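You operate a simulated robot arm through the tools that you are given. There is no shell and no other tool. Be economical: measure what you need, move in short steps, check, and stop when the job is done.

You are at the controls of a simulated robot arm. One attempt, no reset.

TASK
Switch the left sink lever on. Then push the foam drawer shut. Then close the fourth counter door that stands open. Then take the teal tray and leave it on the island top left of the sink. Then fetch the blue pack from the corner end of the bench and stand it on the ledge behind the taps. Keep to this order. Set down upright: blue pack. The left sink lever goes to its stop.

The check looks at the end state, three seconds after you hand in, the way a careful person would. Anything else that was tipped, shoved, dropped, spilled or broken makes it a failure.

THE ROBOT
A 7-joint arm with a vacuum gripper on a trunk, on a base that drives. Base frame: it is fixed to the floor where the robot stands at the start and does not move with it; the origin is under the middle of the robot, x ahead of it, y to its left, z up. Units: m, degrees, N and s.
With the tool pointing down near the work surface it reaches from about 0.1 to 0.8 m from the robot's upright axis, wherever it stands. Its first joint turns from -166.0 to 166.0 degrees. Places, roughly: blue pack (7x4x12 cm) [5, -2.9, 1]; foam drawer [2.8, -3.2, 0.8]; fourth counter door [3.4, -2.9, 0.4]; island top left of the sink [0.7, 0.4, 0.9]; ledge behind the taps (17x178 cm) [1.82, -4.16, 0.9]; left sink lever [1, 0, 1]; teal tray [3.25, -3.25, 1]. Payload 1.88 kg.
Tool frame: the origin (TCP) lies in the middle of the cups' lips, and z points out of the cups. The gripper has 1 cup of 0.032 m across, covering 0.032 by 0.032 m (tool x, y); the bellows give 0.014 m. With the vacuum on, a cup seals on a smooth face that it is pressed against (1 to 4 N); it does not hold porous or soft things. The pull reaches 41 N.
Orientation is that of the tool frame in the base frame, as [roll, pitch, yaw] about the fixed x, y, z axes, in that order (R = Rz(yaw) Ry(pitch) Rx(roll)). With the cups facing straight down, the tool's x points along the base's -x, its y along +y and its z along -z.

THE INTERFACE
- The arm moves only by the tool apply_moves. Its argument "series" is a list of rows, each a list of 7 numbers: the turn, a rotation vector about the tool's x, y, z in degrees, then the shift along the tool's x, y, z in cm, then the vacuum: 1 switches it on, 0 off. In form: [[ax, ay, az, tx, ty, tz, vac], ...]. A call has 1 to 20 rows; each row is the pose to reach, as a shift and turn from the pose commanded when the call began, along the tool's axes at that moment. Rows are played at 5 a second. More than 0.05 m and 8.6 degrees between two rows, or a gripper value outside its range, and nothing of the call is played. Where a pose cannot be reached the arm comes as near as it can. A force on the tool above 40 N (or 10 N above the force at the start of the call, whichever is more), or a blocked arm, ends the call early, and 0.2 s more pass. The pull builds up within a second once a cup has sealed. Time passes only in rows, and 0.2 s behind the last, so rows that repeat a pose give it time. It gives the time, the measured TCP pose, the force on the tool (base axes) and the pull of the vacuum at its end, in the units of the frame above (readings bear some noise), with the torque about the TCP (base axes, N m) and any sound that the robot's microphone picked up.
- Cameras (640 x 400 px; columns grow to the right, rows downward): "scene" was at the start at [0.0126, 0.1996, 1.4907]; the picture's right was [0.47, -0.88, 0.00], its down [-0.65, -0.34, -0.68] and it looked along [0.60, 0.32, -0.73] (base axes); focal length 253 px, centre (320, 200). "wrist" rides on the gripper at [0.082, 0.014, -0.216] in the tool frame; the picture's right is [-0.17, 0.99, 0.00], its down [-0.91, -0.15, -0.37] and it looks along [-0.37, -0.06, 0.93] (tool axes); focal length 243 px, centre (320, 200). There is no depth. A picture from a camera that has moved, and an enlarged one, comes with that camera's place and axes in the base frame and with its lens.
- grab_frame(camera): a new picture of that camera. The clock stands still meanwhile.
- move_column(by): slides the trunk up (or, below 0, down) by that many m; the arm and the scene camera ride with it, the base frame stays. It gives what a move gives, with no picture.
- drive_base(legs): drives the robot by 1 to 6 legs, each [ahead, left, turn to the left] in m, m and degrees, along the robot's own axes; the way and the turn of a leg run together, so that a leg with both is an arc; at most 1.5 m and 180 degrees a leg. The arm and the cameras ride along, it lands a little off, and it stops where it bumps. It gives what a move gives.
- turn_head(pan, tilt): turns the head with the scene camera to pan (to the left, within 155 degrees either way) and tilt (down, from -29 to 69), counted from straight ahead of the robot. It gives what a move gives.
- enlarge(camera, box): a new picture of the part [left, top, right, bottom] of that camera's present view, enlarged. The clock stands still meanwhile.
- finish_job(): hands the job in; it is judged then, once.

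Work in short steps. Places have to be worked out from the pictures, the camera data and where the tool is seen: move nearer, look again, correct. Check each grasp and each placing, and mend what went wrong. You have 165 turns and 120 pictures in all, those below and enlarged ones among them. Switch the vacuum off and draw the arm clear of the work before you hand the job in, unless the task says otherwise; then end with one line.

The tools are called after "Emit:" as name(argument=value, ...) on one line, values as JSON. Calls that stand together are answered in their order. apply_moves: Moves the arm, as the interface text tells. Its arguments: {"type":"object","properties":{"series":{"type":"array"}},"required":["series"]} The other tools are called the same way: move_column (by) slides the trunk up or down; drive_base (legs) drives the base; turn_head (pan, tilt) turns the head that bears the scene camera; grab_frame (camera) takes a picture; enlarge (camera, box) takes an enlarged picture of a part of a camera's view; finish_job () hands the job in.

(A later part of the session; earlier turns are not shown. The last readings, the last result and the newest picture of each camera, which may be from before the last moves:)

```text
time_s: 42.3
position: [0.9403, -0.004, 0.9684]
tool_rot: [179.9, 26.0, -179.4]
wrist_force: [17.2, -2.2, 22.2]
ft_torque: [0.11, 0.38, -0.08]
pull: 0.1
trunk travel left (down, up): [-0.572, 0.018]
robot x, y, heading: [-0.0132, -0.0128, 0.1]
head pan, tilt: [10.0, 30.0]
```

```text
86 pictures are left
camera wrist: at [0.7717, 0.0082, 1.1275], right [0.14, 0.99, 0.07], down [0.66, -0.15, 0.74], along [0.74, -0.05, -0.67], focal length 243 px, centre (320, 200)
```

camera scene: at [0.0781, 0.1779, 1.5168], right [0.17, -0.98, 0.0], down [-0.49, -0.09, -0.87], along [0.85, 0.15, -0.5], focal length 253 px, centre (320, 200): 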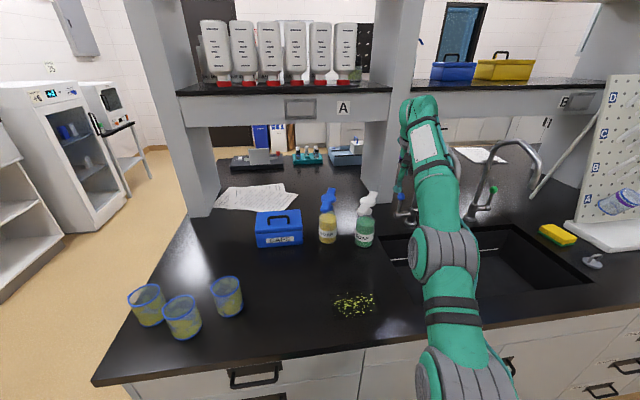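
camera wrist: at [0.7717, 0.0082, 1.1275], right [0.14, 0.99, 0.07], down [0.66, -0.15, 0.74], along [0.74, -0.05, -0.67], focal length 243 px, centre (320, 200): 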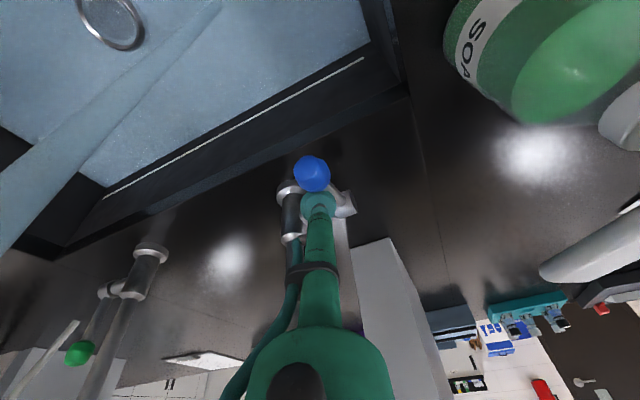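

28 N with no give: it is at the stop. I lift straight off the lever.

Emit:
move_column(by=0.018)

Emit:
apply_moves(series=[[0, 0, 0, -0.9, 0.3, -2, 0], [0, 0, 0, -1.8, 0.6, -4, 0], [0, 0, 0, -2.7, 0.8, -6, 0], [0, 0, 0, -3.6, 0.8, -8, 0], [0, 0, 0, -4, 0.8, -9, 0]])

```text
time_s: 42.9
position: [0.9365, -0.0038, 0.9759]
tool_rot: [179.8, 25.0, -179.5]
wrist_force: [1.1, -1.6, 3.4]
ft_torque: [0.16, 0.08, 0.09]
pull: 0.0
trunk travel left (down, up): [-0.59, 0.0]
robot x, y, heading: [-0.0084, -0.0101, -0.1]
head pan, tilt: [10.0, 30.0]
```

```text
time_s: 44.1
position: [0.9371, 0.0024, 1.0794]
tool_rot: [179.9, 25.3, -179.5]
wrist_force: [-0.1, -0.1, -0.3]
ft_torque: [-0.02, 0.01, -0.02]
pull: 0.1
trunk travel left (down, up): [-0.59, 0.0]
robot x, y, heading: [-0.011, -0.0144, -0.0]
head pan, tilt: [10.0, 30.0]
```

The tool is clear of the lever. I back away from the island and lower the camera view to look toward the other bench.

Emit:
drive_base(legs=[[-0.4, 0, 0]])

Emit:
turn_head(pan=-5, tilt=25)

Emit:
grab_frame(camera="scene")

Emit:
turn_head(pan=-65, tilt=15)

Emit:
grab_frame(camera="scene")

```text
time_s: 46.6
position: [0.5449, 0.006, 1.0785]
tool_rot: [179.9, 25.4, -179.1]
wrist_force: [-1.0, -0.6, -0.7]
ft_torque: [-0.01, 0.01, -0.02]
pull: 0.0
trunk travel left (down, up): [-0.59, 0.0]
robot x, y, heading: [-0.3991, -0.0199, 0.3]
head pan, tilt: [10.0, 30.0]
```

```text
time_s: 47.4
position: [0.5465, 0.0068, 1.0792]
tool_rot: [179.9, 25.4, -179.2]
wrist_force: [1.0, 0.3, 0.3]
ft_torque: [-0.01, -0.02, -0.02]
pull: 0.1
trunk travel left (down, up): [-0.59, 0.0]
robot x, y, heading: [-0.4048, -0.0159, 0.6]
head pan, tilt: [-5.0, 25.0]
```

```text
85 pictures are left
camera scene: at [-0.3705, 0.1389, 1.6644], right [-0.08, -1.0, 0.0], down [-0.42, 0.03, -0.91], along [0.9, -0.07, -0.42], focal length 253 px, centre (320, 200)
```

scene: 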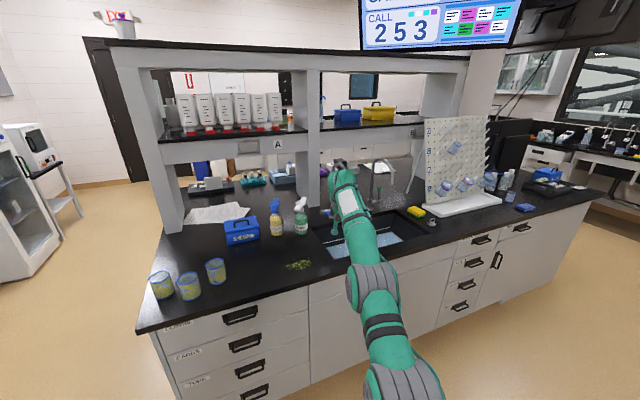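

```text
time_s: 48.6
position: [0.5444, 0.0069, 1.0798]
tool_rot: [179.9, 25.4, -179.1]
wrist_force: [0.1, -0.2, -0.3]
ft_torque: [0.02, -0.01, -0.02]
pull: 0.1
trunk travel left (down, up): [-0.59, 0.0]
robot x, y, heading: [-0.4032, -0.0164, 0.3]
head pan, tilt: [-65.0, 15.0]
```

```text
84 pictures are left
camera scene: at [-0.4221, 0.0618, 1.6807], right [-0.9, -0.43, 0.0], down [-0.11, 0.23, -0.97], along [0.42, -0.87, -0.26], focal length 253 px, centre (320, 200)
```

scene: 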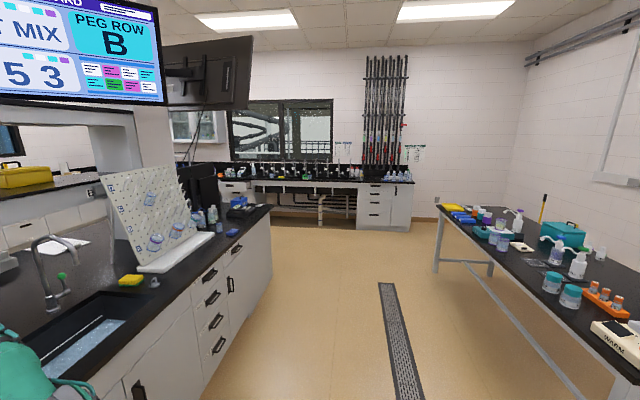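

I back off a bit further and fold the arm into a compact travel pose similar to the start.

Emit:
drive_base(legs=[[-0.2, 0, 0]])

Emit:
move_column(by=-0.14)

Emit:
apply_moves(series=[[0, 4, 0, 0, 0, -4.5, 0], [0, 8, 0, 0, 0, -9, 0], [0, 12, 0, 1, 0, -13.5, 0], [0, 16, 0, 3, 0, -17.5, 0], [0, 20, 0, 6, 0, -21, 0], [0, 25, 0, 10, 0, -23.5, 0], [0, 25, 0, 14, 0, -25, 0], [0, 25, 0, 18.5, 0, -27, 0], [0, 25, 0, 23, 0, -29, 0]])

```text
time_s: 50.2
position: [0.3426, 0.0137, 1.0794]
tool_rot: [179.9, 25.6, -178.5]
wrist_force: [0.5, 0.2, 0.9]
ft_torque: [0.0, -0.04, -0.02]
pull: 0.0
trunk travel left (down, up): [-0.59, 0.0]
robot x, y, heading: [-0.6085, -0.0205, 1.1]
head pan, tilt: [-65.0, 15.0]
```

```text
time_s: 51.9
position: [0.3432, 0.013, 0.9401]
tool_rot: [180.0, 25.5, -178.5]
wrist_force: [-0.7, -0.6, -0.4]
ft_torque: [0.0, 0.0, -0.01]
pull: 0.1
trunk travel left (down, up): [-0.45, 0.14]
robot x, y, heading: [-0.6093, -0.0186, 1.3]
head pan, tilt: [-65.0, 15.0]
```

```text
time_s: 53.9
position: [0.008, 0.004, 1.1029]
tool_rot: [179.9, 0.5, -178.5]
wrist_force: [-1.6, -0.4, 4.9]
ft_torque: [0.03, -0.37, -0.03]
pull: 0.1
out of reach, approached as far as the arm can: row 1, 2, 3, 4, 5, 6
trunk travel left (down, up): [-0.45, 0.14]
robot x, y, heading: [-0.6033, -0.0223, 1.2]
head pan, tilt: [-65.0, 15.0]
```

Arm is back to tool-down. I pull it in another 20 cm and then strafe down the aisle to see the other bench.

Emit:
apply_moves(series=[[0, 0, 0, 4.5, 0, -2, 0], [0, 0, 0, 9, 0, -4, 0], [0, 0, 0, 13.5, 0, -6, 0], [0, 0, 0, 18, 0, -8, 0], [0, 0, 0, 21, 0, -10, 0]])

Emit:
drive_base(legs=[[0.6, -0.5, -60], [0.6, 0, -31]])

Emit:
turn_head(pan=20, tilt=15)

Emit:
grab_frame(camera="scene")

```text
time_s: 55.1
position: [-0.2003, -0.0004, 1.2035]
tool_rot: [-180.0, 0.4, -178.4]
wrist_force: [-0.4, -0.1, 0.8]
ft_torque: [-0.03, 0.02, -0.03]
pull: 0.0
trunk travel left (down, up): [-0.45, 0.14]
robot x, y, heading: [-0.6023, -0.0202, 1.2]
head pan, tilt: [-65.0, 15.0]
```

```text
time_s: 62.3
position: [-0.1564, -1.6881, 1.2037]
tool_rot: [180.0, 0.5, 89.8]
wrist_force: [-0.1, -0.3, -0.1]
ft_torque: [0.0, 0.04, -0.01]
pull: 0.0
trunk travel left (down, up): [-0.45, 0.14]
robot x, y, heading: [-0.1625, -1.2865, -90.6]
head pan, tilt: [-65.0, 15.0]
cut short: leg 1
```

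```text
time_s: 63.9
position: [-0.156, -1.6876, 1.2045]
tool_rot: [179.8, 0.5, 89.8]
wrist_force: [-1.1, 0.2, 0.0]
ft_torque: [0.02, 0.02, 0.01]
pull: 0.0
trunk travel left (down, up): [-0.45, 0.14]
robot x, y, heading: [-0.1599, -1.2809, -90.7]
head pan, tilt: [20.0, 15.0]
```

```text
83 pictures are left
camera scene: at [0.0354, -1.3134, 1.5407], right [-0.94, -0.33, 0.0], down [-0.09, 0.24, -0.97], along [0.32, -0.91, -0.26], focal length 253 px, centre (320, 200)
```

scene: 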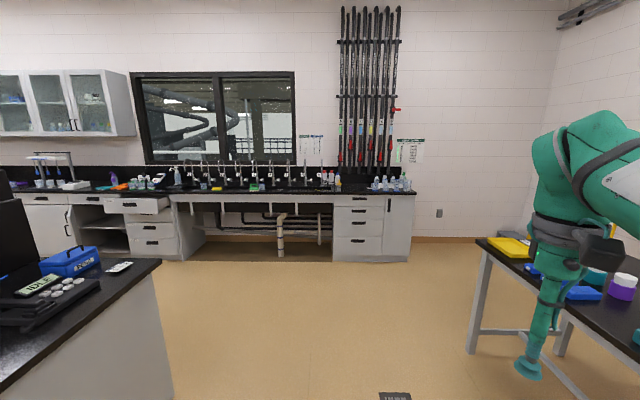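

The benches are rotated about 19° to my base frame; the window bench front runs roughly from [0.2, -4.3] to [2.7, -3.5], with an open drawer to its left. I drive into the corridor in front of it.

Emit:
drive_base(legs=[[0.74, 0.53, 0], [0.6, 0.53, 0], [0, 0, 19]])

Emit:
turn_head(pan=40, tilt=20)

Emit:
grab_frame(camera="scene")

```text
time_s: 73.6
position: [1.0488, -3.0021, 1.2049]
tool_rot: [179.9, 0.5, 109.4]
wrist_force: [0.5, -0.9, 1.0]
ft_torque: [0.01, 0.03, -0.01]
pull: 0.0
trunk travel left (down, up): [-0.45, 0.14]
robot x, y, heading: [0.9063, -2.619, -71.1]
head pan, tilt: [20.0, 15.0]
```

```text
time_s: 74.5
position: [1.049, -3.0012, 1.2046]
tool_rot: [179.9, 0.5, 109.4]
wrist_force: [-0.2, 0.1, -0.2]
ft_torque: [-0.02, 0.0, -0.01]
pull: 0.1
trunk travel left (down, up): [-0.45, 0.14]
robot x, y, heading: [0.9053, -2.619, -71.0]
head pan, tilt: [40.0, 20.0]
```

```text
82 pictures are left
camera scene: at [1.1247, -2.5613, 1.5326], right [-0.52, -0.86, 0.0], down [-0.29, 0.18, -0.94], along [0.8, -0.49, -0.34], focal length 253 px, centre (320, 200)
```

scene: 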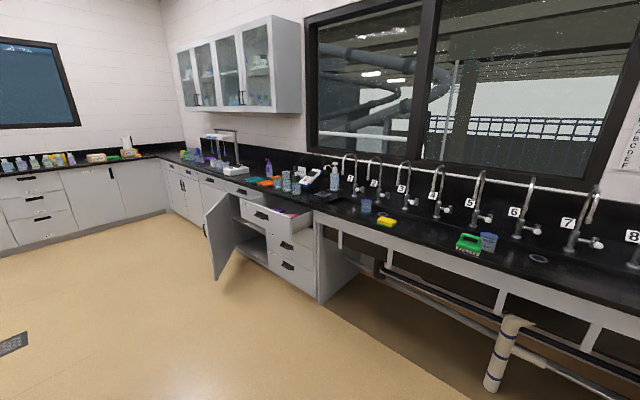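

I see the open drawer, with the open door left of it, and the ledge behind the numbered taps. I enlarge this area.

Emit:
enlarge(camera="scene", box=[170, 130, 370, 300])

Emit:
enlarge(camera="scene", box=[0, 100, 200, 260])

```text
2.35 times, centred on (270, 215) of scene
camera zoom: at [1.1247, -2.5613, 1.5326], right [-0.52, -0.86, 0.0], down [-0.29, 0.18, -0.94], along [0.8, -0.49, -0.34], focal length 595 px, centre (438, 165)
```

zoom: 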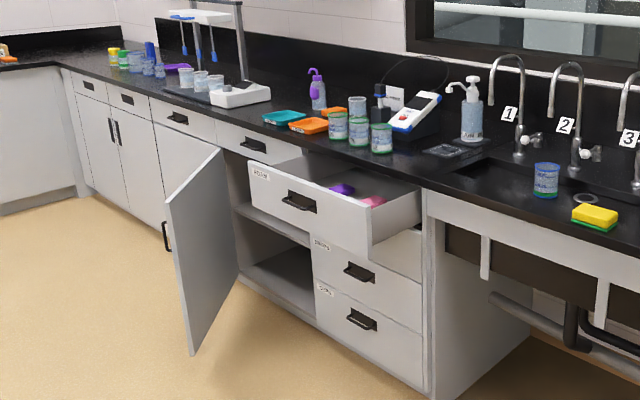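

```text
2.50 times, centred on (100, 180) of scene
camera zoom: at [1.1247, -2.5613, 1.5326], right [-0.52, -0.86, 0.0], down [-0.29, 0.18, -0.94], along [0.8, -0.49, -0.34], focal length 632 px, centre (870, 250)
```

zoom: 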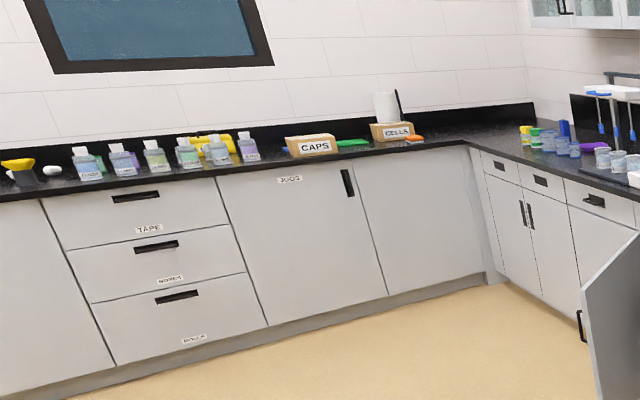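

The labelled drawer (centre of face about [2.83, -3.1], open about 0.2 m) and the open door (tip near [3.08, -2.72], hinge near [3.5, -3.05]) are clear. I drive to stand in front of the drawer, short of the door.

Emit:
drive_base(legs=[[0.15, 0.8, 0], [0.2, 0.72, 0]])

Emit:
turn_head(pan=0, tilt=45)

Emit:
grab_frame(camera="scene")

```text
time_s: 82.5
position: [2.6217, -2.7922, 1.2048]
tool_rot: [179.8, 0.5, 111.8]
wrist_force: [0.6, 0.5, 0.0]
ft_torque: [0.01, -0.01, -0.02]
pull: 0.1
trunk travel left (down, up): [-0.45, 0.14]
robot x, y, heading: [2.4662, -2.4178, -68.4]
head pan, tilt: [40.0, 20.0]
```

```text
time_s: 83.6
position: [2.6233, -2.7915, 1.2041]
tool_rot: [179.9, 0.5, 111.9]
wrist_force: [-0.3, -1.0, 1.0]
ft_torque: [0.03, 0.03, 0.0]
pull: 0.0
trunk travel left (down, up): [-0.45, 0.14]
robot x, y, heading: [2.4631, -2.4172, -68.4]
head pan, tilt: [0.0, 45.0]
```

```text
79 pictures are left
camera scene: at [2.6264, -2.3791, 1.4939], right [-0.93, -0.37, 0.0], down [-0.26, 0.66, -0.71], along [0.26, -0.66, -0.71], focal length 253 px, centre (320, 200)
```

scene: 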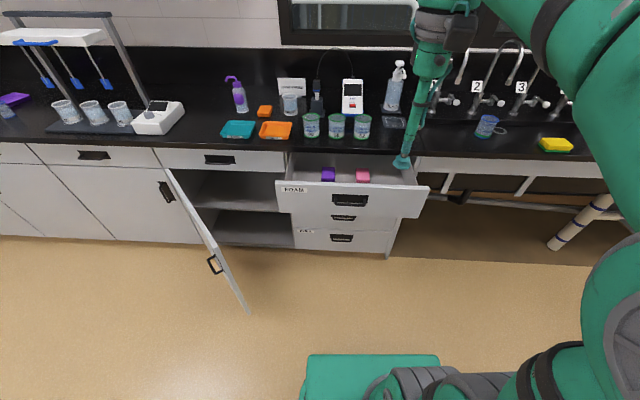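

The label reads FOAM. I'll push the face just right of its handle, near [2.65, -3.09, 0.80]; first I bring the tool down in front of it, tilted forward.

Emit:
apply_moves(series=[[0, -5, 0, -1, -1, 4, 0], [0, -10, 0, -2, -2, 8, 0], [0, -16, 0, -3, -3, 12, 0], [0, -22, 0, -4, -4, 16, 0], [0, -28, 0, -6, -5, 20, 0], [0, -34, 0, -8, -6, 24, 0], [0, -41, 0, -10, -7, 28, 0], [0, -48, 0, -12, -8, 32, 0], [0, -55, 0, -14, -8.5, 36, 0], [0, -60, 0, -16, -8.5, 40, 0]])

Emit:
grab_frame(camera="wrist")

```text
time_s: 85.4
position: [2.6365, -2.9578, 0.8936]
tool_rot: [-173.9, 42.3, 125.9]
wrist_force: [0.6, -0.2, 0.0]
ft_torque: [-0.12, -0.01, -0.01]
pull: 0.0
trunk travel left (down, up): [-0.45, 0.14]
robot x, y, heading: [2.4652, -2.4173, -68.7]
head pan, tilt: [0.0, 45.0]
stopped in row 9: the arm was blocked; the commanded pose is now the measured one
```

```text
78 pictures are left
camera wrist: at [2.5458, -2.7706, 0.9974], right [0.91, 0.42, 0.03], down [0.15, -0.4, 0.9], along [0.39, -0.81, -0.43], focal length 243 px, centre (320, 200)
```

wrist: 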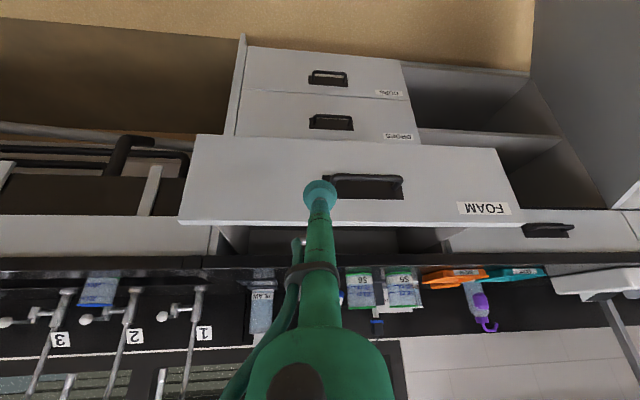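

The arm is tilted 42° just in front of the drawer, beside the handle. I lower the trunk to the face height and move sideways 2 cm from the handle end.

Emit:
move_column(by=-0.09)

Emit:
drive_base(legs=[[0.07, -0.025, 0]])

Emit:
grab_frame(camera="wrist")

```text
time_s: 86.7
position: [2.6331, -2.9521, 0.7929]
tool_rot: [-175.2, 40.4, 124.8]
wrist_force: [-0.7, -0.2, -0.3]
ft_torque: [0.01, 0.0, 0.0]
pull: 0.1
trunk travel left (down, up): [-0.36, 0.23]
robot x, y, heading: [2.4637, -2.4164, -68.3]
head pan, tilt: [0.0, 45.0]
```

```text
time_s: 87.7
position: [2.6348, -3.0249, 0.7965]
tool_rot: [-174.9, 40.6, 124.9]
wrist_force: [0.2, -0.5, 0.8]
ft_torque: [0.03, -0.03, -0.01]
pull: 0.0
trunk travel left (down, up): [-0.36, 0.23]
robot x, y, heading: [2.4643, -2.4908, -68.6]
head pan, tilt: [0.0, 45.0]
```

```text
77 pictures are left
camera wrist: at [2.5455, -2.8402, 0.9059], right [0.91, 0.41, 0.04], down [0.15, -0.43, 0.89], along [0.39, -0.8, -0.46], focal length 243 px, centre (320, 200)
```

wrist: 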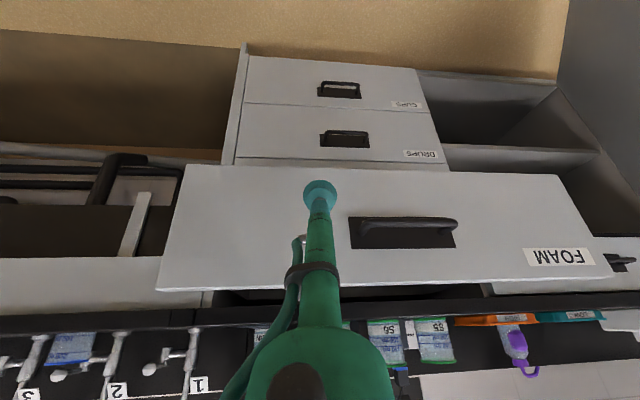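

The cup faces the drawer right of the handle, about 7 cm away. I drive ahead to push it in.

Emit:
drive_base(legs=[[0.2, 0, 0]])

Emit:
grab_frame(camera="scene")

```text
time_s: 89.3
position: [2.7084, -3.2128, 0.7935]
tool_rot: [-175.2, 40.1, 124.8]
wrist_force: [-0.1, -0.1, 0.0]
ft_torque: [0.0, 0.01, 0.03]
pull: 0.0
trunk travel left (down, up): [-0.36, 0.23]
robot x, y, heading: [2.5392, -2.6744, -68.7]
head pan, tilt: [0.0, 45.0]
```

```text
76 pictures are left
camera scene: at [2.7013, -2.6378, 1.4042], right [-0.93, -0.36, 0.0], down [-0.26, 0.66, -0.71], along [0.26, -0.66, -0.71], focal length 253 px, centre (320, 200)
```

scene: 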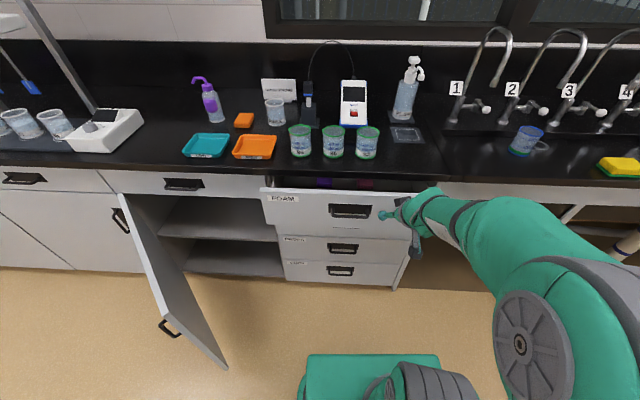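

The drawer slides freely and is about 8 cm from shut. I keep pushing in smaller steps.

Emit:
drive_base(legs=[[0.06, 0, -2]])

Emit:
drive_base(legs=[[0.04, 0, 0]])

Emit:
grab_frame(camera="scene")

```text
time_s: 90.3
position: [2.7093, -3.2724, 0.7903]
tool_rot: [-175.3, 40.1, 122.7]
wrist_force: [0.0, -0.2, -0.2]
ft_torque: [-0.01, 0.0, -0.01]
pull: 0.1
trunk travel left (down, up): [-0.36, 0.23]
robot x, y, heading: [2.5579, -2.7319, -70.7]
head pan, tilt: [0.0, 45.0]
```

```text
time_s: 91.2
position: [2.7218, -3.3108, 0.7906]
tool_rot: [-175.3, 40.0, 122.6]
wrist_force: [0.1, 0.4, 0.0]
ft_torque: [0.01, 0.0, 0.0]
pull: 0.0
trunk travel left (down, up): [-0.36, 0.23]
robot x, y, heading: [2.5739, -2.771, -70.6]
head pan, tilt: [0.0, 45.0]
```

```text
75 pictures are left
camera scene: at [2.7369, -2.7381, 1.4041], right [-0.94, -0.33, 0.0], down [-0.23, 0.67, -0.71], along [0.23, -0.67, -0.71], focal length 253 px, centre (320, 200)
```

scene: 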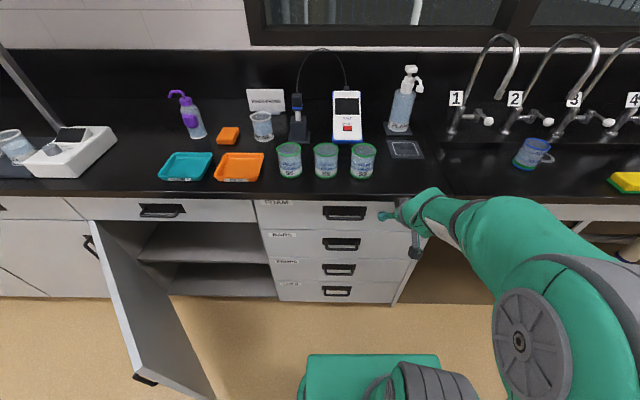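

It looks shut; I push another 2 cm to feel the stop.

Emit:
drive_base(legs=[[0.02, 0, 0]])

Emit:
enlarge(camera="scene", box=[220, 170, 440, 310])

```text
time_s: 92.0
position: [2.7274, -3.3195, 0.7823]
tool_rot: [-175.9, 39.1, 122.4]
wrist_force: [-2.3, 10.5, 2.4]
ft_torque: [-0.2, 0.01, 0.03]
pull: 0.1
trunk travel left (down, up): [-0.36, 0.23]
robot x, y, heading: [2.5804, -2.7862, -71.0]
head pan, tilt: [0.0, 45.0]
stopped in leg 1: the force on the tool passed its limit at 68 N (the readings are from after the stop); the commanded pose is now the measured one
```

```text
2.86 times, centred on (330, 240) of scene
camera zoom: at [2.742, -2.7524, 1.4039], right [-0.94, -0.33, 0.0], down [-0.23, 0.67, -0.71], along [0.23, -0.67, -0.71], focal length 723 px, centre (291, 86)
```

zoom: 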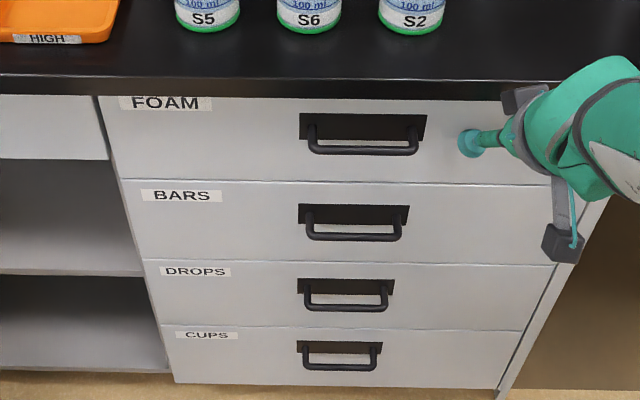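

The drawer is flush and hit its stop. Now I back away, move left past the open door's tip (about [3.19, -2.72]), and turn so as to push the door's outer face.

Emit:
drive_base(legs=[[-0.62, 0, 0], [-0.03, 1.05, 0]])

Emit:
turn_head(pan=0, tilt=40)

Emit:
grab_frame(camera="scene")

```text
time_s: 100.5
position: [3.5027, -2.3308, 0.7834]
tool_rot: [-175.8, 39.2, 124.1]
wrist_force: [0.5, -0.2, 0.1]
ft_torque: [0.01, 0.01, 0.0]
pull: 0.0
trunk travel left (down, up): [-0.36, 0.23]
robot x, y, heading: [3.3363, -1.7995, -69.1]
head pan, tilt: [0.0, 45.0]
```

```text
time_s: 101.2
position: [3.5024, -2.3304, 0.7835]
tool_rot: [-175.8, 39.2, 124.1]
wrist_force: [0.1, -0.6, 0.1]
ft_torque: [-0.01, 0.0, 0.01]
pull: 0.0
trunk travel left (down, up): [-0.36, 0.23]
robot x, y, heading: [3.339, -1.8005, -69.3]
head pan, tilt: [0.0, 40.0]
```

```text
73 pictures are left
camera scene: at [3.5028, -1.7669, 1.4111], right [-0.93, -0.36, 0.0], down [-0.23, 0.6, -0.77], along [0.27, -0.72, -0.64], focal length 253 px, centre (320, 200)
```

scene: 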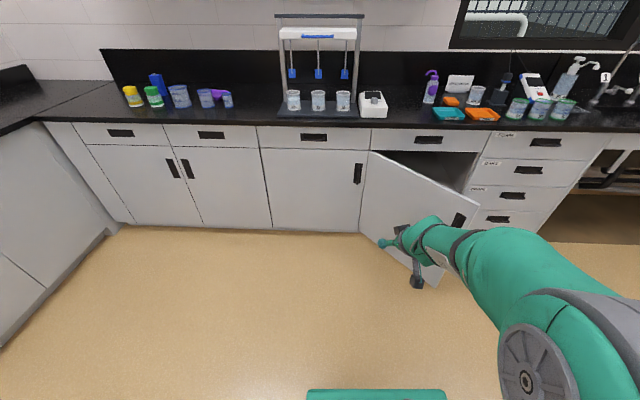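

Four doors can be counted along this run and the fourth is the open one; its tip is at about [3.17, -2.74]. I lower the tool to z of about 0.5 and turn to face the door's outer side.

Emit:
move_column(by=-0.27)

Emit:
drive_base(legs=[[0, 0, -26], [0.2, 0.05, 0]])

Emit:
grab_frame(camera="wrist")

Emit:
grab_frame(camera="scene")

```text
time_s: 104.0
position: [3.5039, -2.3338, 0.5067]
tool_rot: [-176.1, 38.5, 124.1]
wrist_force: [-1.1, 0.0, 0.0]
ft_torque: [-0.01, 0.0, 0.03]
pull: 0.0
trunk travel left (down, up): [-0.09, 0.5]
robot x, y, heading: [3.3384, -1.801, -69.3]
head pan, tilt: [0.0, 40.0]
```

```text
time_s: 106.9
position: [3.2865, -2.5516, 0.5085]
tool_rot: [-176.0, 38.7, 98.0]
wrist_force: [0.3, -0.1, 0.3]
ft_torque: [0.0, 0.01, 0.03]
pull: 0.0
trunk travel left (down, up): [-0.09, 0.5]
robot x, y, heading: [3.368, -1.9994, -95.0]
head pan, tilt: [0.0, 40.0]
```

```text
72 pictures are left
camera wrist: at [3.2869, -2.35, 0.6256], right [1.0, -0.03, 0.05], down [-0.06, -0.49, 0.87], along [-0.01, -0.87, -0.49], focal length 243 px, centre (320, 200)
```

wrist: 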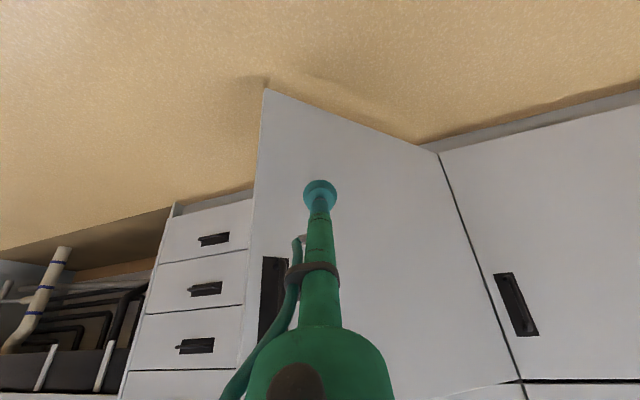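

```text
71 pictures are left
camera scene: at [3.5335, -2.0482, 1.1408], right [-1.0, 0.09, 0.0], down [0.06, 0.65, -0.76], along [-0.07, -0.76, -0.65], focal length 253 px, centre (320, 200)
```

scene: 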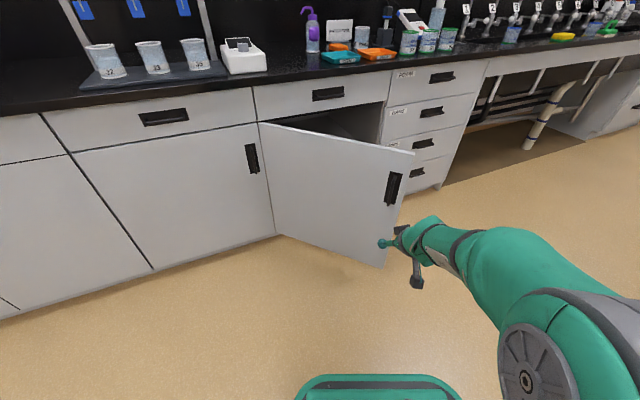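

The cup aims at the outer face near the tip, below and beside the handle. I drive ahead to swing the door shut.

Emit:
drive_base(legs=[[0.35, 0, 0]])

Emit:
grab_frame(camera="scene")

```text
time_s: 109.2
position: [3.253, -2.9035, 0.5079]
tool_rot: [-176.0, 38.7, 97.8]
wrist_force: [0.4, 0.2, -0.3]
ft_torque: [0.01, 0.0, 0.0]
pull: 0.0
trunk travel left (down, up): [-0.09, 0.5]
robot x, y, heading: [3.3381, -2.3519, -95.6]
head pan, tilt: [0.0, 40.0]
```

```text
70 pictures are left
camera scene: at [3.5014, -2.4023, 1.141], right [-1.0, 0.09, 0.0], down [0.06, 0.65, -0.76], along [-0.07, -0.76, -0.65], focal length 253 px, centre (320, 200)
```

scene: 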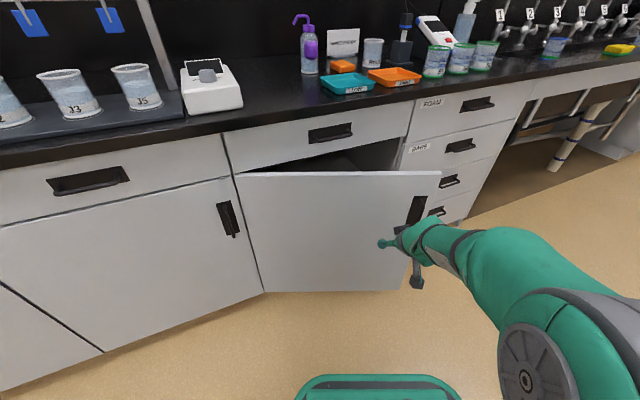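

The door follows. I continue in smaller steps, minding the base's left front corner.

Emit:
drive_base(legs=[[0.14, 0, 0]])

Emit:
drive_base(legs=[[0.06, 0, 0]])

Emit:
grab_frame(camera="scene")

```text
time_s: 110.5
position: [3.2415, -3.0383, 0.5084]
tool_rot: [-176.0, 38.6, 97.9]
wrist_force: [0.9, 0.2, 0.4]
ft_torque: [-0.03, 0.04, -0.01]
pull: 0.0
trunk travel left (down, up): [-0.09, 0.5]
robot x, y, heading: [3.3286, -2.4867, -95.1]
head pan, tilt: [0.0, 40.0]
```

```text
time_s: 111.4
position: [3.2374, -3.0973, 0.5073]
tool_rot: [-176.0, 38.6, 98.0]
wrist_force: [-0.1, 0.8, 0.3]
ft_torque: [-0.02, 0.01, -0.03]
pull: 0.0
trunk travel left (down, up): [-0.09, 0.5]
robot x, y, heading: [3.3192, -2.5471, -95.1]
head pan, tilt: [0.0, 40.0]
```

```text
69 pictures are left
camera scene: at [3.4841, -2.5956, 1.141], right [-1.0, 0.09, 0.0], down [0.06, 0.65, -0.76], along [-0.07, -0.76, -0.65], focal length 253 px, centre (320, 200)
```

scene: 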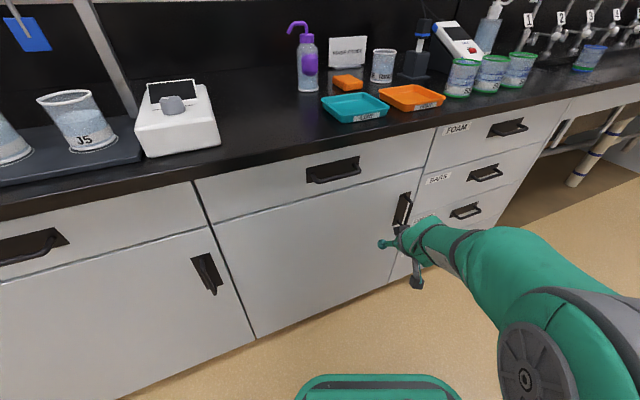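

Nearly shut. I push until the stop is felt.

Emit:
drive_base(legs=[[0.05, 0, 0]])

Emit:
enlarge(camera="scene", box=[180, 100, 520, 320])

```text
time_s: 112.3
position: [3.2307, -3.1474, 0.5062]
tool_rot: [-176.1, 38.5, 97.9]
wrist_force: [-1.2, 2.9, 0.4]
ft_torque: [0.0, -0.05, 0.01]
pull: 0.0
trunk travel left (down, up): [-0.09, 0.5]
robot x, y, heading: [3.3186, -2.5957, -95.1]
head pan, tilt: [0.0, 40.0]
```

```text
1.82 times, centred on (350, 210) of scene
camera zoom: at [3.4795, -2.645, 1.141], right [-1.0, 0.09, 0.0], down [0.06, 0.65, -0.76], along [-0.07, -0.76, -0.65], focal length 460 px, centre (266, 182)
```

zoom: 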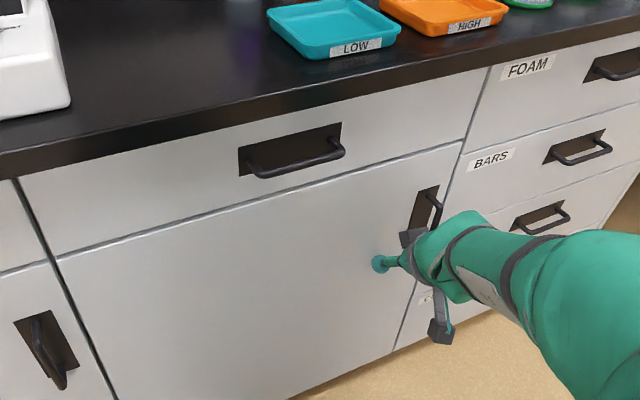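

It appears flush with 3 N; one more small push to confirm the stop.

Emit:
drive_base(legs=[[0.015, 0, 0]])

```text
time_s: 113.2
position: [3.2309, -3.1523, 0.4989]
tool_rot: [-176.7, 37.6, 97.6]
wrist_force: [-2.8, 5.6, 0.2]
ft_torque: [-0.09, -0.09, -0.01]
pull: 0.1
trunk travel left (down, up): [-0.09, 0.5]
robot x, y, heading: [3.3164, -2.6112, -95.3]
head pan, tilt: [0.0, 40.0]
stopped in leg 1: the force on the tool passed its limit at 74 N (the readings are from after the stop); the commanded pose is now the measured one
```

The door is shut against its stop. I back off, raise the trunk, and turn to face the bench for the tray.

Emit:
drive_base(legs=[[-0.4, 0, 0], [0, 0, 24]])

Emit:
move_column(by=0.4)

Emit:
turn_head(pan=0, tilt=40)

Emit:
grab_frame(camera="scene")

```text
time_s: 117.0
position: [3.4956, -2.7447, 0.499]
tool_rot: [-176.7, 37.6, 121.4]
wrist_force: [0.0, 0.1, 0.4]
ft_torque: [0.02, 0.0, -0.02]
pull: 0.0
trunk travel left (down, up): [-0.09, 0.5]
robot x, y, heading: [3.3513, -2.2137, -71.4]
head pan, tilt: [0.0, 40.0]
```

```text
time_s: 120.8
position: [3.4947, -2.7419, 0.9018]
tool_rot: [-176.7, 38.0, 121.5]
wrist_force: [0.3, 0.5, -0.7]
ft_torque: [0.03, -0.01, -0.02]
pull: 0.0
trunk travel left (down, up): [-0.49, 0.1]
robot x, y, heading: [3.3545, -2.2127, -71.4]
head pan, tilt: [0.0, 40.0]
```

```text
time_s: 121.4
position: [3.4949, -2.7418, 0.9017]
tool_rot: [-176.6, 38.1, 121.5]
wrist_force: [-0.7, -0.2, -0.7]
ft_torque: [-0.02, 0.0, -0.01]
pull: 0.0
trunk travel left (down, up): [-0.49, 0.1]
robot x, y, heading: [3.3504, -2.2147, -71.0]
head pan, tilt: [0.0, 40.0]
```

```text
67 pictures are left
camera scene: at [3.5181, -2.1846, 1.5411], right [-0.95, -0.32, 0.0], down [-0.21, 0.61, -0.77], along [0.25, -0.73, -0.64], focal length 253 px, centre (320, 200)
```

scene: 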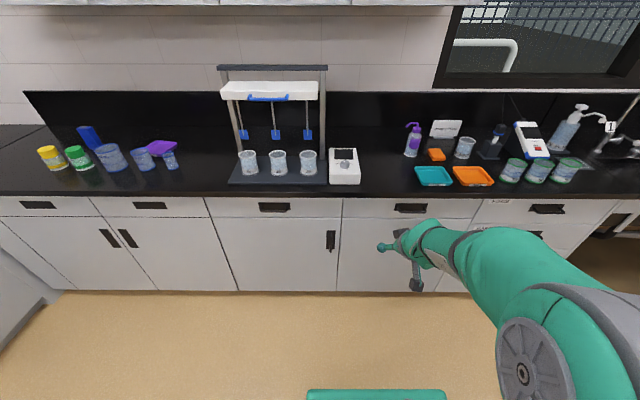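

The tray centre is at about [3.34, -3.22]. I first bring the tool back to pointing down and up high before moving in over the bench.

Emit:
apply_moves(series=[[0, 5, 0, -0.8, 0, -3.5, 0], [0, 10, 0, -1.6, 0, -7, 0], [0, 16, 0, -2.4, 0, -10.5, 0], [0, 22, 0, -3.2, 0, -14, 0], [0, 28, 0, -4, 0, -17.5, 0], [0, 33, 0, -5, 0, -21, 0], [0, 38, 0, -5.7, 0, -23.5, 0]])

Emit:
drive_base(legs=[[0.25, -0.27, 0]])

Emit:
grab_frame(camera="wrist")

```text
time_s: 123.0
position: [3.4552, -2.6468, 1.1239]
tool_rot: [-177.3, 0.0, 119.3]
wrist_force: [0.4, 0.4, 0.0]
ft_torque: [-0.04, -0.03, -0.03]
pull: 0.0
trunk travel left (down, up): [-0.49, 0.1]
robot x, y, heading: [3.3535, -2.2115, -71.3]
head pan, tilt: [0.0, 40.0]
```

```text
time_s: 125.3
position: [3.2778, -2.9696, 1.1225]
tool_rot: [-177.3, 0.1, 119.7]
wrist_force: [-0.2, -0.1, -0.3]
ft_torque: [0.01, 0.0, -0.04]
pull: 0.1
trunk travel left (down, up): [-0.49, 0.1]
robot x, y, heading: [3.1707, -2.5311, -71.1]
head pan, tilt: [0.0, 40.0]
```

```text
66 pictures are left
camera wrist: at [3.2566, -2.8852, 1.3393], right [0.94, 0.34, -0.05], down [0.34, -0.86, 0.38], along [0.09, -0.37, -0.92], focal length 243 px, centre (320, 200)
```

wrist: 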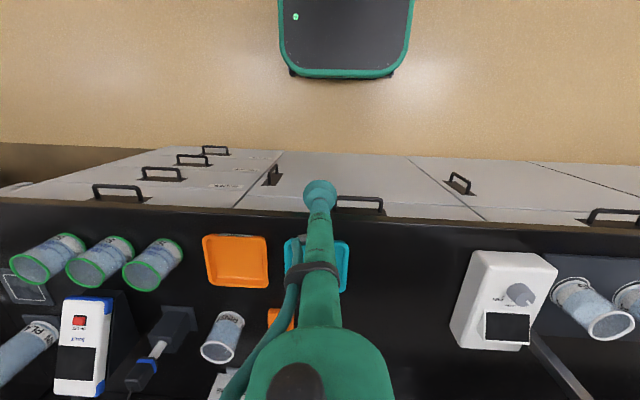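

The tray centre reads [3.346, -3.205] from the wrist too. I move above it.

Emit:
apply_moves(series=[[-1, 0, 0, -4.5, -1.1, 0, 0], [-2, 0, 0, -9, -2.2, 0, 0], [-2.7, 0, 0, -13.5, -3.3, 1, 0], [-2.7, 0, 0, -18, -4.4, 3, 0], [-2.7, 0, 0, -22, -5.4, 5, 0], [-2.7, 0, 0, -23.9, -5.7, 8, 0], [-2.7, 0, 0, -23.9, -5.7, 11, 0]])

Emit:
grab_frame(camera="wrist")

Emit:
grab_frame(camera="scene")

```text
refused: row 4 steps farther than a row can; nothing moved
```

```text
65 pictures are left
camera wrist: at [3.2566, -2.8852, 1.3393], right [0.94, 0.34, -0.05], down [0.34, -0.86, 0.38], along [0.09, -0.37, -0.92], focal length 243 px, centre (320, 200)
```

wrist: 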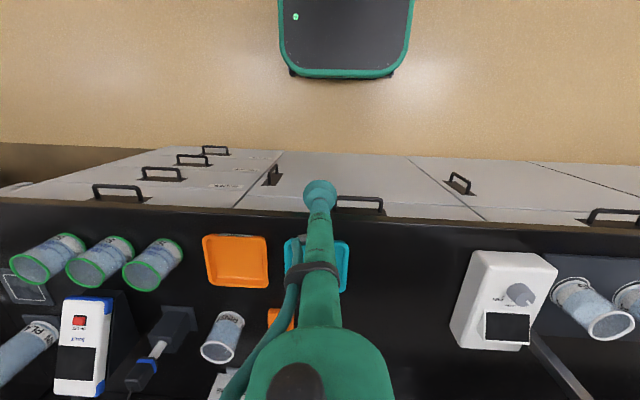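

```text
64 pictures are left
camera scene: at [3.3373, -2.505, 1.5411], right [-0.95, -0.33, 0.0], down [-0.21, 0.61, -0.77], along [0.25, -0.72, -0.64], focal length 253 px, centre (320, 200)
```

scene: 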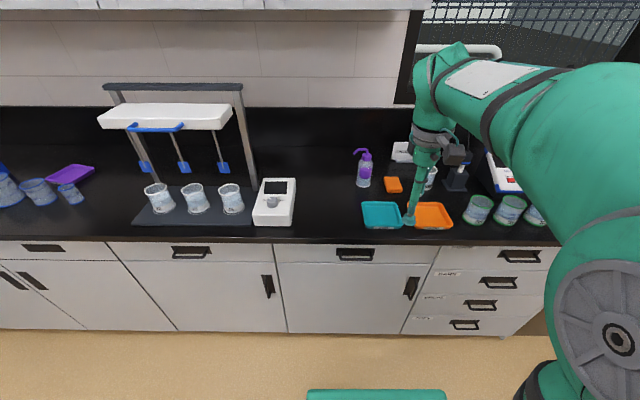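

One row was slightly too long; I respace the rows.

Emit:
apply_moves(series=[[-1, 0, 0, -4, -1, 0, 0], [-2, 0, 0, -8, -2, 0.5, 0], [-2.7, 0, 0, -12, -3, 1.5, 0], [-2.7, 0, 0, -16, -4, 3, 0], [-2.7, 0, 0, -20, -5, 5, 0], [-2.7, 0, 0, -23.6, -5.7, 7.5, 0], [-2.7, 0, 0, -23.9, -5.7, 11, 0]])

```text
time_s: 126.9
position: [3.3406, -3.2076, 1.0134]
tool_rot: [180.0, 0.0, 119.7]
wrist_force: [0.0, 0.1, -0.1]
ft_torque: [0.02, 0.0, -0.03]
pull: 0.0
trunk travel left (down, up): [-0.49, 0.1]
robot x, y, heading: [3.171, -2.5378, -71.0]
head pan, tilt: [0.0, 40.0]
```

Emit:
grab_frame(camera="wrist")

Emit:
enlarge(camera="scene", box=[320, 130, 480, 250])

```text
63 pictures are left
camera wrist: at [3.3128, -3.1276, 1.2308], right [0.94, 0.34, 0.0], down [0.32, -0.87, 0.38], along [0.13, -0.35, -0.93], focal length 243 px, centre (320, 200)
```

wrist: 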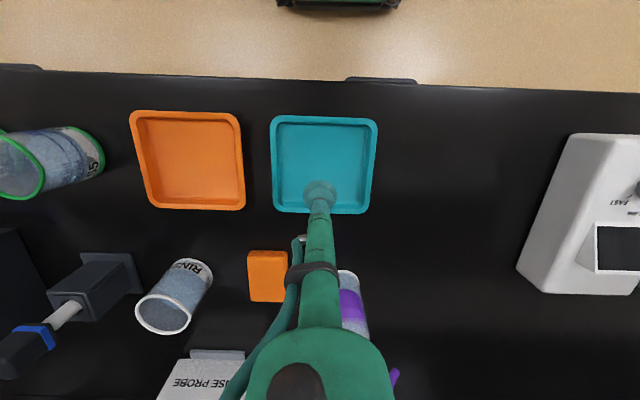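

```text
3.33 times, centred on (400, 190) of scene
camera zoom: at [3.3374, -2.5054, 1.5412], right [-0.95, -0.33, 0.0], down [-0.21, 0.61, -0.77], along [0.25, -0.72, -0.64], focal length 843 px, centre (53, 233)
```

zoom: 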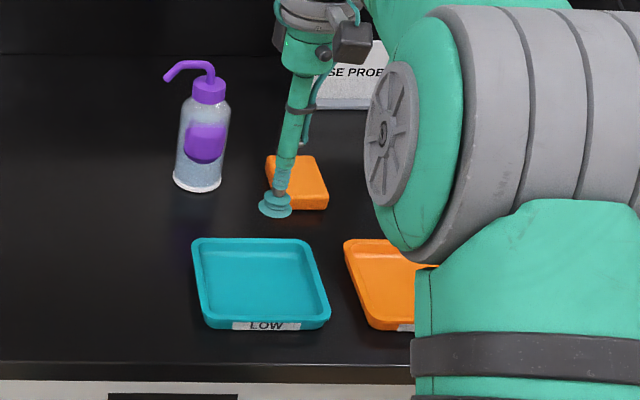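

The cup is above the tray's middle. I lower it with the vacuum on, slowly at the end.

Emit:
apply_moves(series=[[0, 0, 0, -0.5, 0.3, 4, 1], [0, 0, 0, -0.5, 0.3, 8, 1], [0, 0, 0, -0.5, 0.3, 9, 1], [0, 0, 0, -0.5, 0.3, 9.7, 1], [0, 0, 0, -0.5, 0.3, 10.3, 1], [0, 0, 0, -0.5, 0.3, 10.8, 1], [0, 0, 0, -0.5, 0.3, 10.8, 1]])

```text
time_s: 128.5
position: [3.3453, -3.2099, 0.9086]
tool_rot: [180.0, 0.0, 119.7]
wrist_force: [0.3, 0.5, 0.2]
ft_torque: [-0.01, -0.01, 0.02]
pull: 40.8
trunk travel left (down, up): [-0.49, 0.1]
robot x, y, heading: [3.1706, -2.5308, -70.8]
head pan, tilt: [0.0, 40.0]
```

Sealed at 41 N. I lift the tray straight up.

Emit:
apply_moves(series=[[0, 0, 0, 0, 0, -2, 1], [0, 0, 0, 0, 0, -5, 1], [0, 0, 0, 0, 0, -9, 1], [0, 0, 0, 0, 0, -13, 1], [0, 0, 0, 0, 0, -17, 1], [0, 0, 0, 0, 0, -19, 1]])

Emit:
grab_frame(camera="wrist")

```text
time_s: 129.9
position: [3.3455, -3.21, 1.0987]
tool_rot: [-180.0, 0.1, 119.6]
wrist_force: [0.4, 0.1, -1.1]
ft_torque: [-0.03, -0.01, 0.0]
pull: 41.1
trunk travel left (down, up): [-0.49, 0.1]
robot x, y, heading: [3.1716, -2.5355, -70.8]
head pan, tilt: [0.0, 40.0]
```

```text
61 pictures are left
camera wrist: at [3.3159, -3.1329, 1.3153], right [0.94, 0.35, 0.0], down [0.32, -0.87, 0.38], along [0.13, -0.35, -0.93], focal length 243 px, centre (320, 200)
```

wrist: 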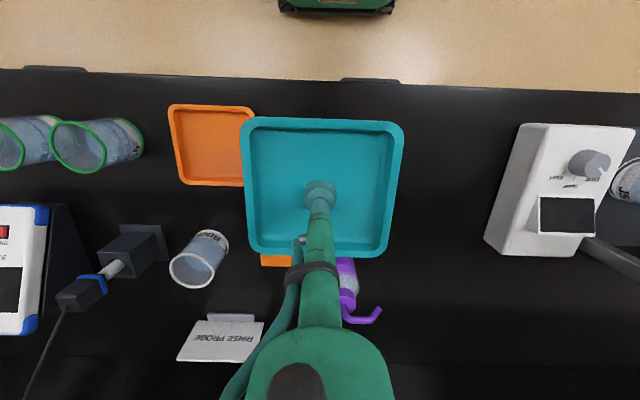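

The tray hangs level and sealed. I back out from the bench, then draw the arm in.

Emit:
drive_base(legs=[[-0.5, 0, 0]])

Emit:
apply_moves(series=[[0, 0, 0, 3, 0, -1, 1], [0, 0, 0, 6.5, 0, -2, 1], [0, 0, 0, 10, 0, -3, 1], [0, 0, 0, 13.5, 0, -4, 1], [0, 0, 0, 17, 0, -5, 1], [0, 0, 0, 20, 0, -5, 1]])

Emit:
drive_base(legs=[[0, -1.1, 0], [0, -1.05, 0]])

```text
time_s: 132.9
position: [3.1818, -2.7343, 1.0997]
tool_rot: [-180.0, 0.0, 119.8]
wrist_force: [0.2, 1.1, -1.0]
ft_torque: [-0.01, 0.0, 0.01]
pull: 41.0
trunk travel left (down, up): [-0.49, 0.1]
robot x, y, heading: [3.0079, -2.0565, -71.0]
head pan, tilt: [0.0, 40.0]
```

```text
time_s: 134.3
position: [3.0815, -2.5588, 1.1479]
tool_rot: [-180.0, 0.0, 119.8]
wrist_force: [0.1, -0.3, -1.3]
ft_torque: [0.0, 0.0, -0.04]
pull: 40.6
trunk travel left (down, up): [-0.49, 0.1]
robot x, y, heading: [3.0032, -2.0575, -70.9]
head pan, tilt: [0.0, 40.0]
```

```text
time_s: 144.8
position: [1.1008, -3.2892, 1.1482]
tool_rot: [179.9, 0.0, 121.9]
wrist_force: [0.5, -0.3, -1.7]
ft_torque: [-0.01, 0.02, -0.01]
pull: 40.9
trunk travel left (down, up): [-0.49, 0.1]
robot x, y, heading: [1.0074, -2.7863, -68.7]
head pan, tilt: [0.0, 40.0]
```

The tray is still held. I drive back along the corridor to the island's front.

Emit:
drive_base(legs=[[-0.9, -0.25, 0], [-0.89, -0.25, 0], [-1.2, 0.4, 0]])

Emit:
drive_base(legs=[[0, 0, 60]])

Emit:
turn_head(pan=30, tilt=40)

Emit:
grab_frame(camera="scene")

```text
time_s: 160.1
position: [-0.0693, -0.5641, 1.148]
tool_rot: [180.0, -0.1, 119.6]
wrist_force: [-0.4, 0.1, -1.8]
ft_torque: [-0.01, 0.01, -0.02]
pull: 40.6
trunk travel left (down, up): [-0.49, 0.1]
robot x, y, heading: [-0.1426, -0.0568, -70.8]
head pan, tilt: [0.0, 40.0]
```

```text
time_s: 163.2
position: [0.3319, -0.2476, 1.1472]
tool_rot: [-180.0, -0.1, 179.8]
wrist_force: [0.3, -0.6, -1.2]
ft_torque: [0.02, -0.06, 0.02]
pull: 40.8
trunk travel left (down, up): [-0.49, 0.1]
robot x, y, heading: [-0.1432, -0.0601, -11.0]
head pan, tilt: [0.0, 40.0]
```

```text
time_s: 164.1
position: [0.3323, -0.2475, 1.1476]
tool_rot: [-180.0, 0.1, 179.6]
wrist_force: [0.1, -0.3, -1.7]
ft_torque: [0.02, -0.01, -0.02]
pull: 40.8
trunk travel left (down, up): [-0.49, 0.1]
robot x, y, heading: [-0.1401, -0.061, -11.2]
head pan, tilt: [30.0, 40.0]
```

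```text
60 pictures are left
camera scene: at [-0.0865, 0.1397, 1.5411], right [0.32, -0.95, 0.0], down [-0.61, -0.21, -0.77], along [0.72, 0.25, -0.64], focal length 253 px, centre (320, 200)
```

scene: 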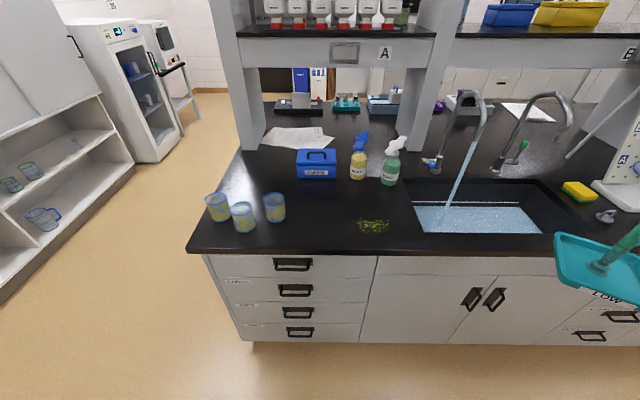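

The lever is still on with water running. The free spot for the tray is about [0.62, 0.35], between the beakers, box and crumbs. I turn to face the island squarely and move up.

Emit:
drive_base(legs=[[0, 0, 30], [0.13, 0.232, 0]])

Emit:
turn_head(pan=5, tilt=45)

Emit:
grab_frame(camera="scene")

```text
time_s: 167.5
position: [0.4109, 0.2773, 1.147]
tool_rot: [180.0, 0.0, -150.3]
wrist_force: [0.3, 0.6, -1.6]
ft_torque: [-0.03, -0.02, 0.0]
pull: 40.4
trunk travel left (down, up): [-0.49, 0.1]
robot x, y, heading: [-0.0951, 0.2016, 18.9]
head pan, tilt: [30.0, 40.0]
```

```text
time_s: 168.4
position: [0.4117, 0.2763, 1.147]
tool_rot: [180.0, 0.0, -150.3]
wrist_force: [0.3, 0.6, -0.5]
ft_torque: [0.02, 0.01, -0.01]
pull: 41.0
trunk travel left (down, up): [-0.49, 0.1]
robot x, y, heading: [-0.0947, 0.2063, 19.0]
head pan, tilt: [5.0, 45.0]
```

```text
59 pictures are left
camera scene: at [-0.1275, 0.3702, 1.5339], right [0.41, -0.91, 0.0], down [-0.65, -0.29, -0.71], along [0.65, 0.29, -0.71], focal length 253 px, centre (320, 200)
```

scene: 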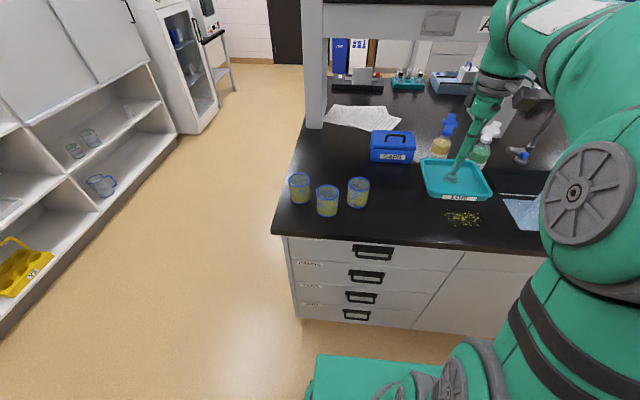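

Obstacle positions agree. I move the tray over [0.62, 0.35] at height and then lower it most of the way.

Emit:
apply_moves(series=[[0, 0, 0, -4, -0.7, 0, 1], [0, 0, 0, -8, -1.4, 0, 1], [0, 0, 0, -12, -2.1, 0, 1], [0, 0, 0, -16, -2.9, 0, 1], [0, 0, 0, -20, -3.6, 0, 1], [0, 0, 0, -21.7, -3.9, 3, 1], [0, 0, 0, -21.7, -3.9, 7, 1], [0, 0, 0, -21.7, -3.9, 11, 1], [0, 0, 0, -21.7, -3.9, 15, 1], [0, 0, 0, -21.7, -3.9, 18, 1]])

Emit:
grab_frame(camera="scene")

Emit:
grab_frame(camera="wrist")

```text
time_s: 170.6
position: [0.6205, 0.3499, 0.9678]
tool_rot: [-180.0, 0.0, -150.4]
wrist_force: [1.0, 0.2, -1.4]
ft_torque: [0.0, 0.0, -0.01]
pull: 40.7
trunk travel left (down, up): [-0.49, 0.1]
robot x, y, heading: [-0.0913, 0.2031, 18.8]
head pan, tilt: [5.0, 45.0]
```

```text
58 pictures are left
camera scene: at [-0.1272, 0.3702, 1.5339], right [0.41, -0.91, 0.0], down [-0.65, -0.29, -0.71], along [0.65, 0.29, -0.71], focal length 253 px, centre (320, 200)
```

scene: 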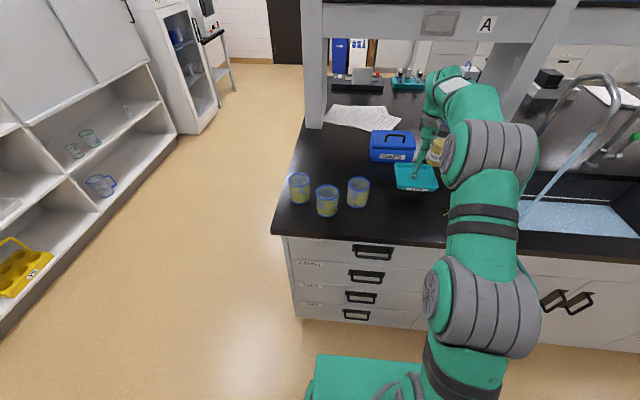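

```text
57 pictures are left
camera wrist: at [0.542, 0.3217, 1.1851], right [-0.34, 0.94, 0.0], down [0.87, 0.32, 0.38], along [0.35, 0.13, -0.93], focal length 243 px, centre (320, 200)
```

wrist: 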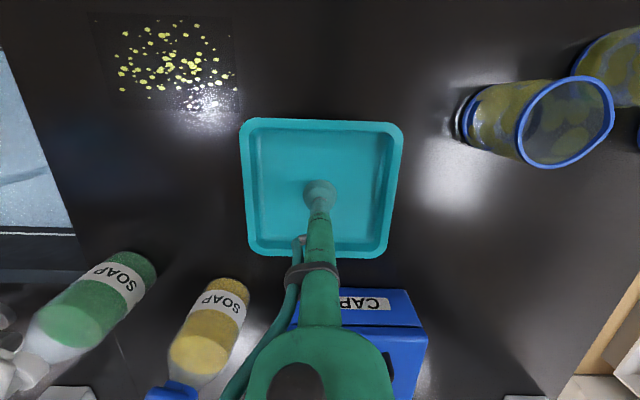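

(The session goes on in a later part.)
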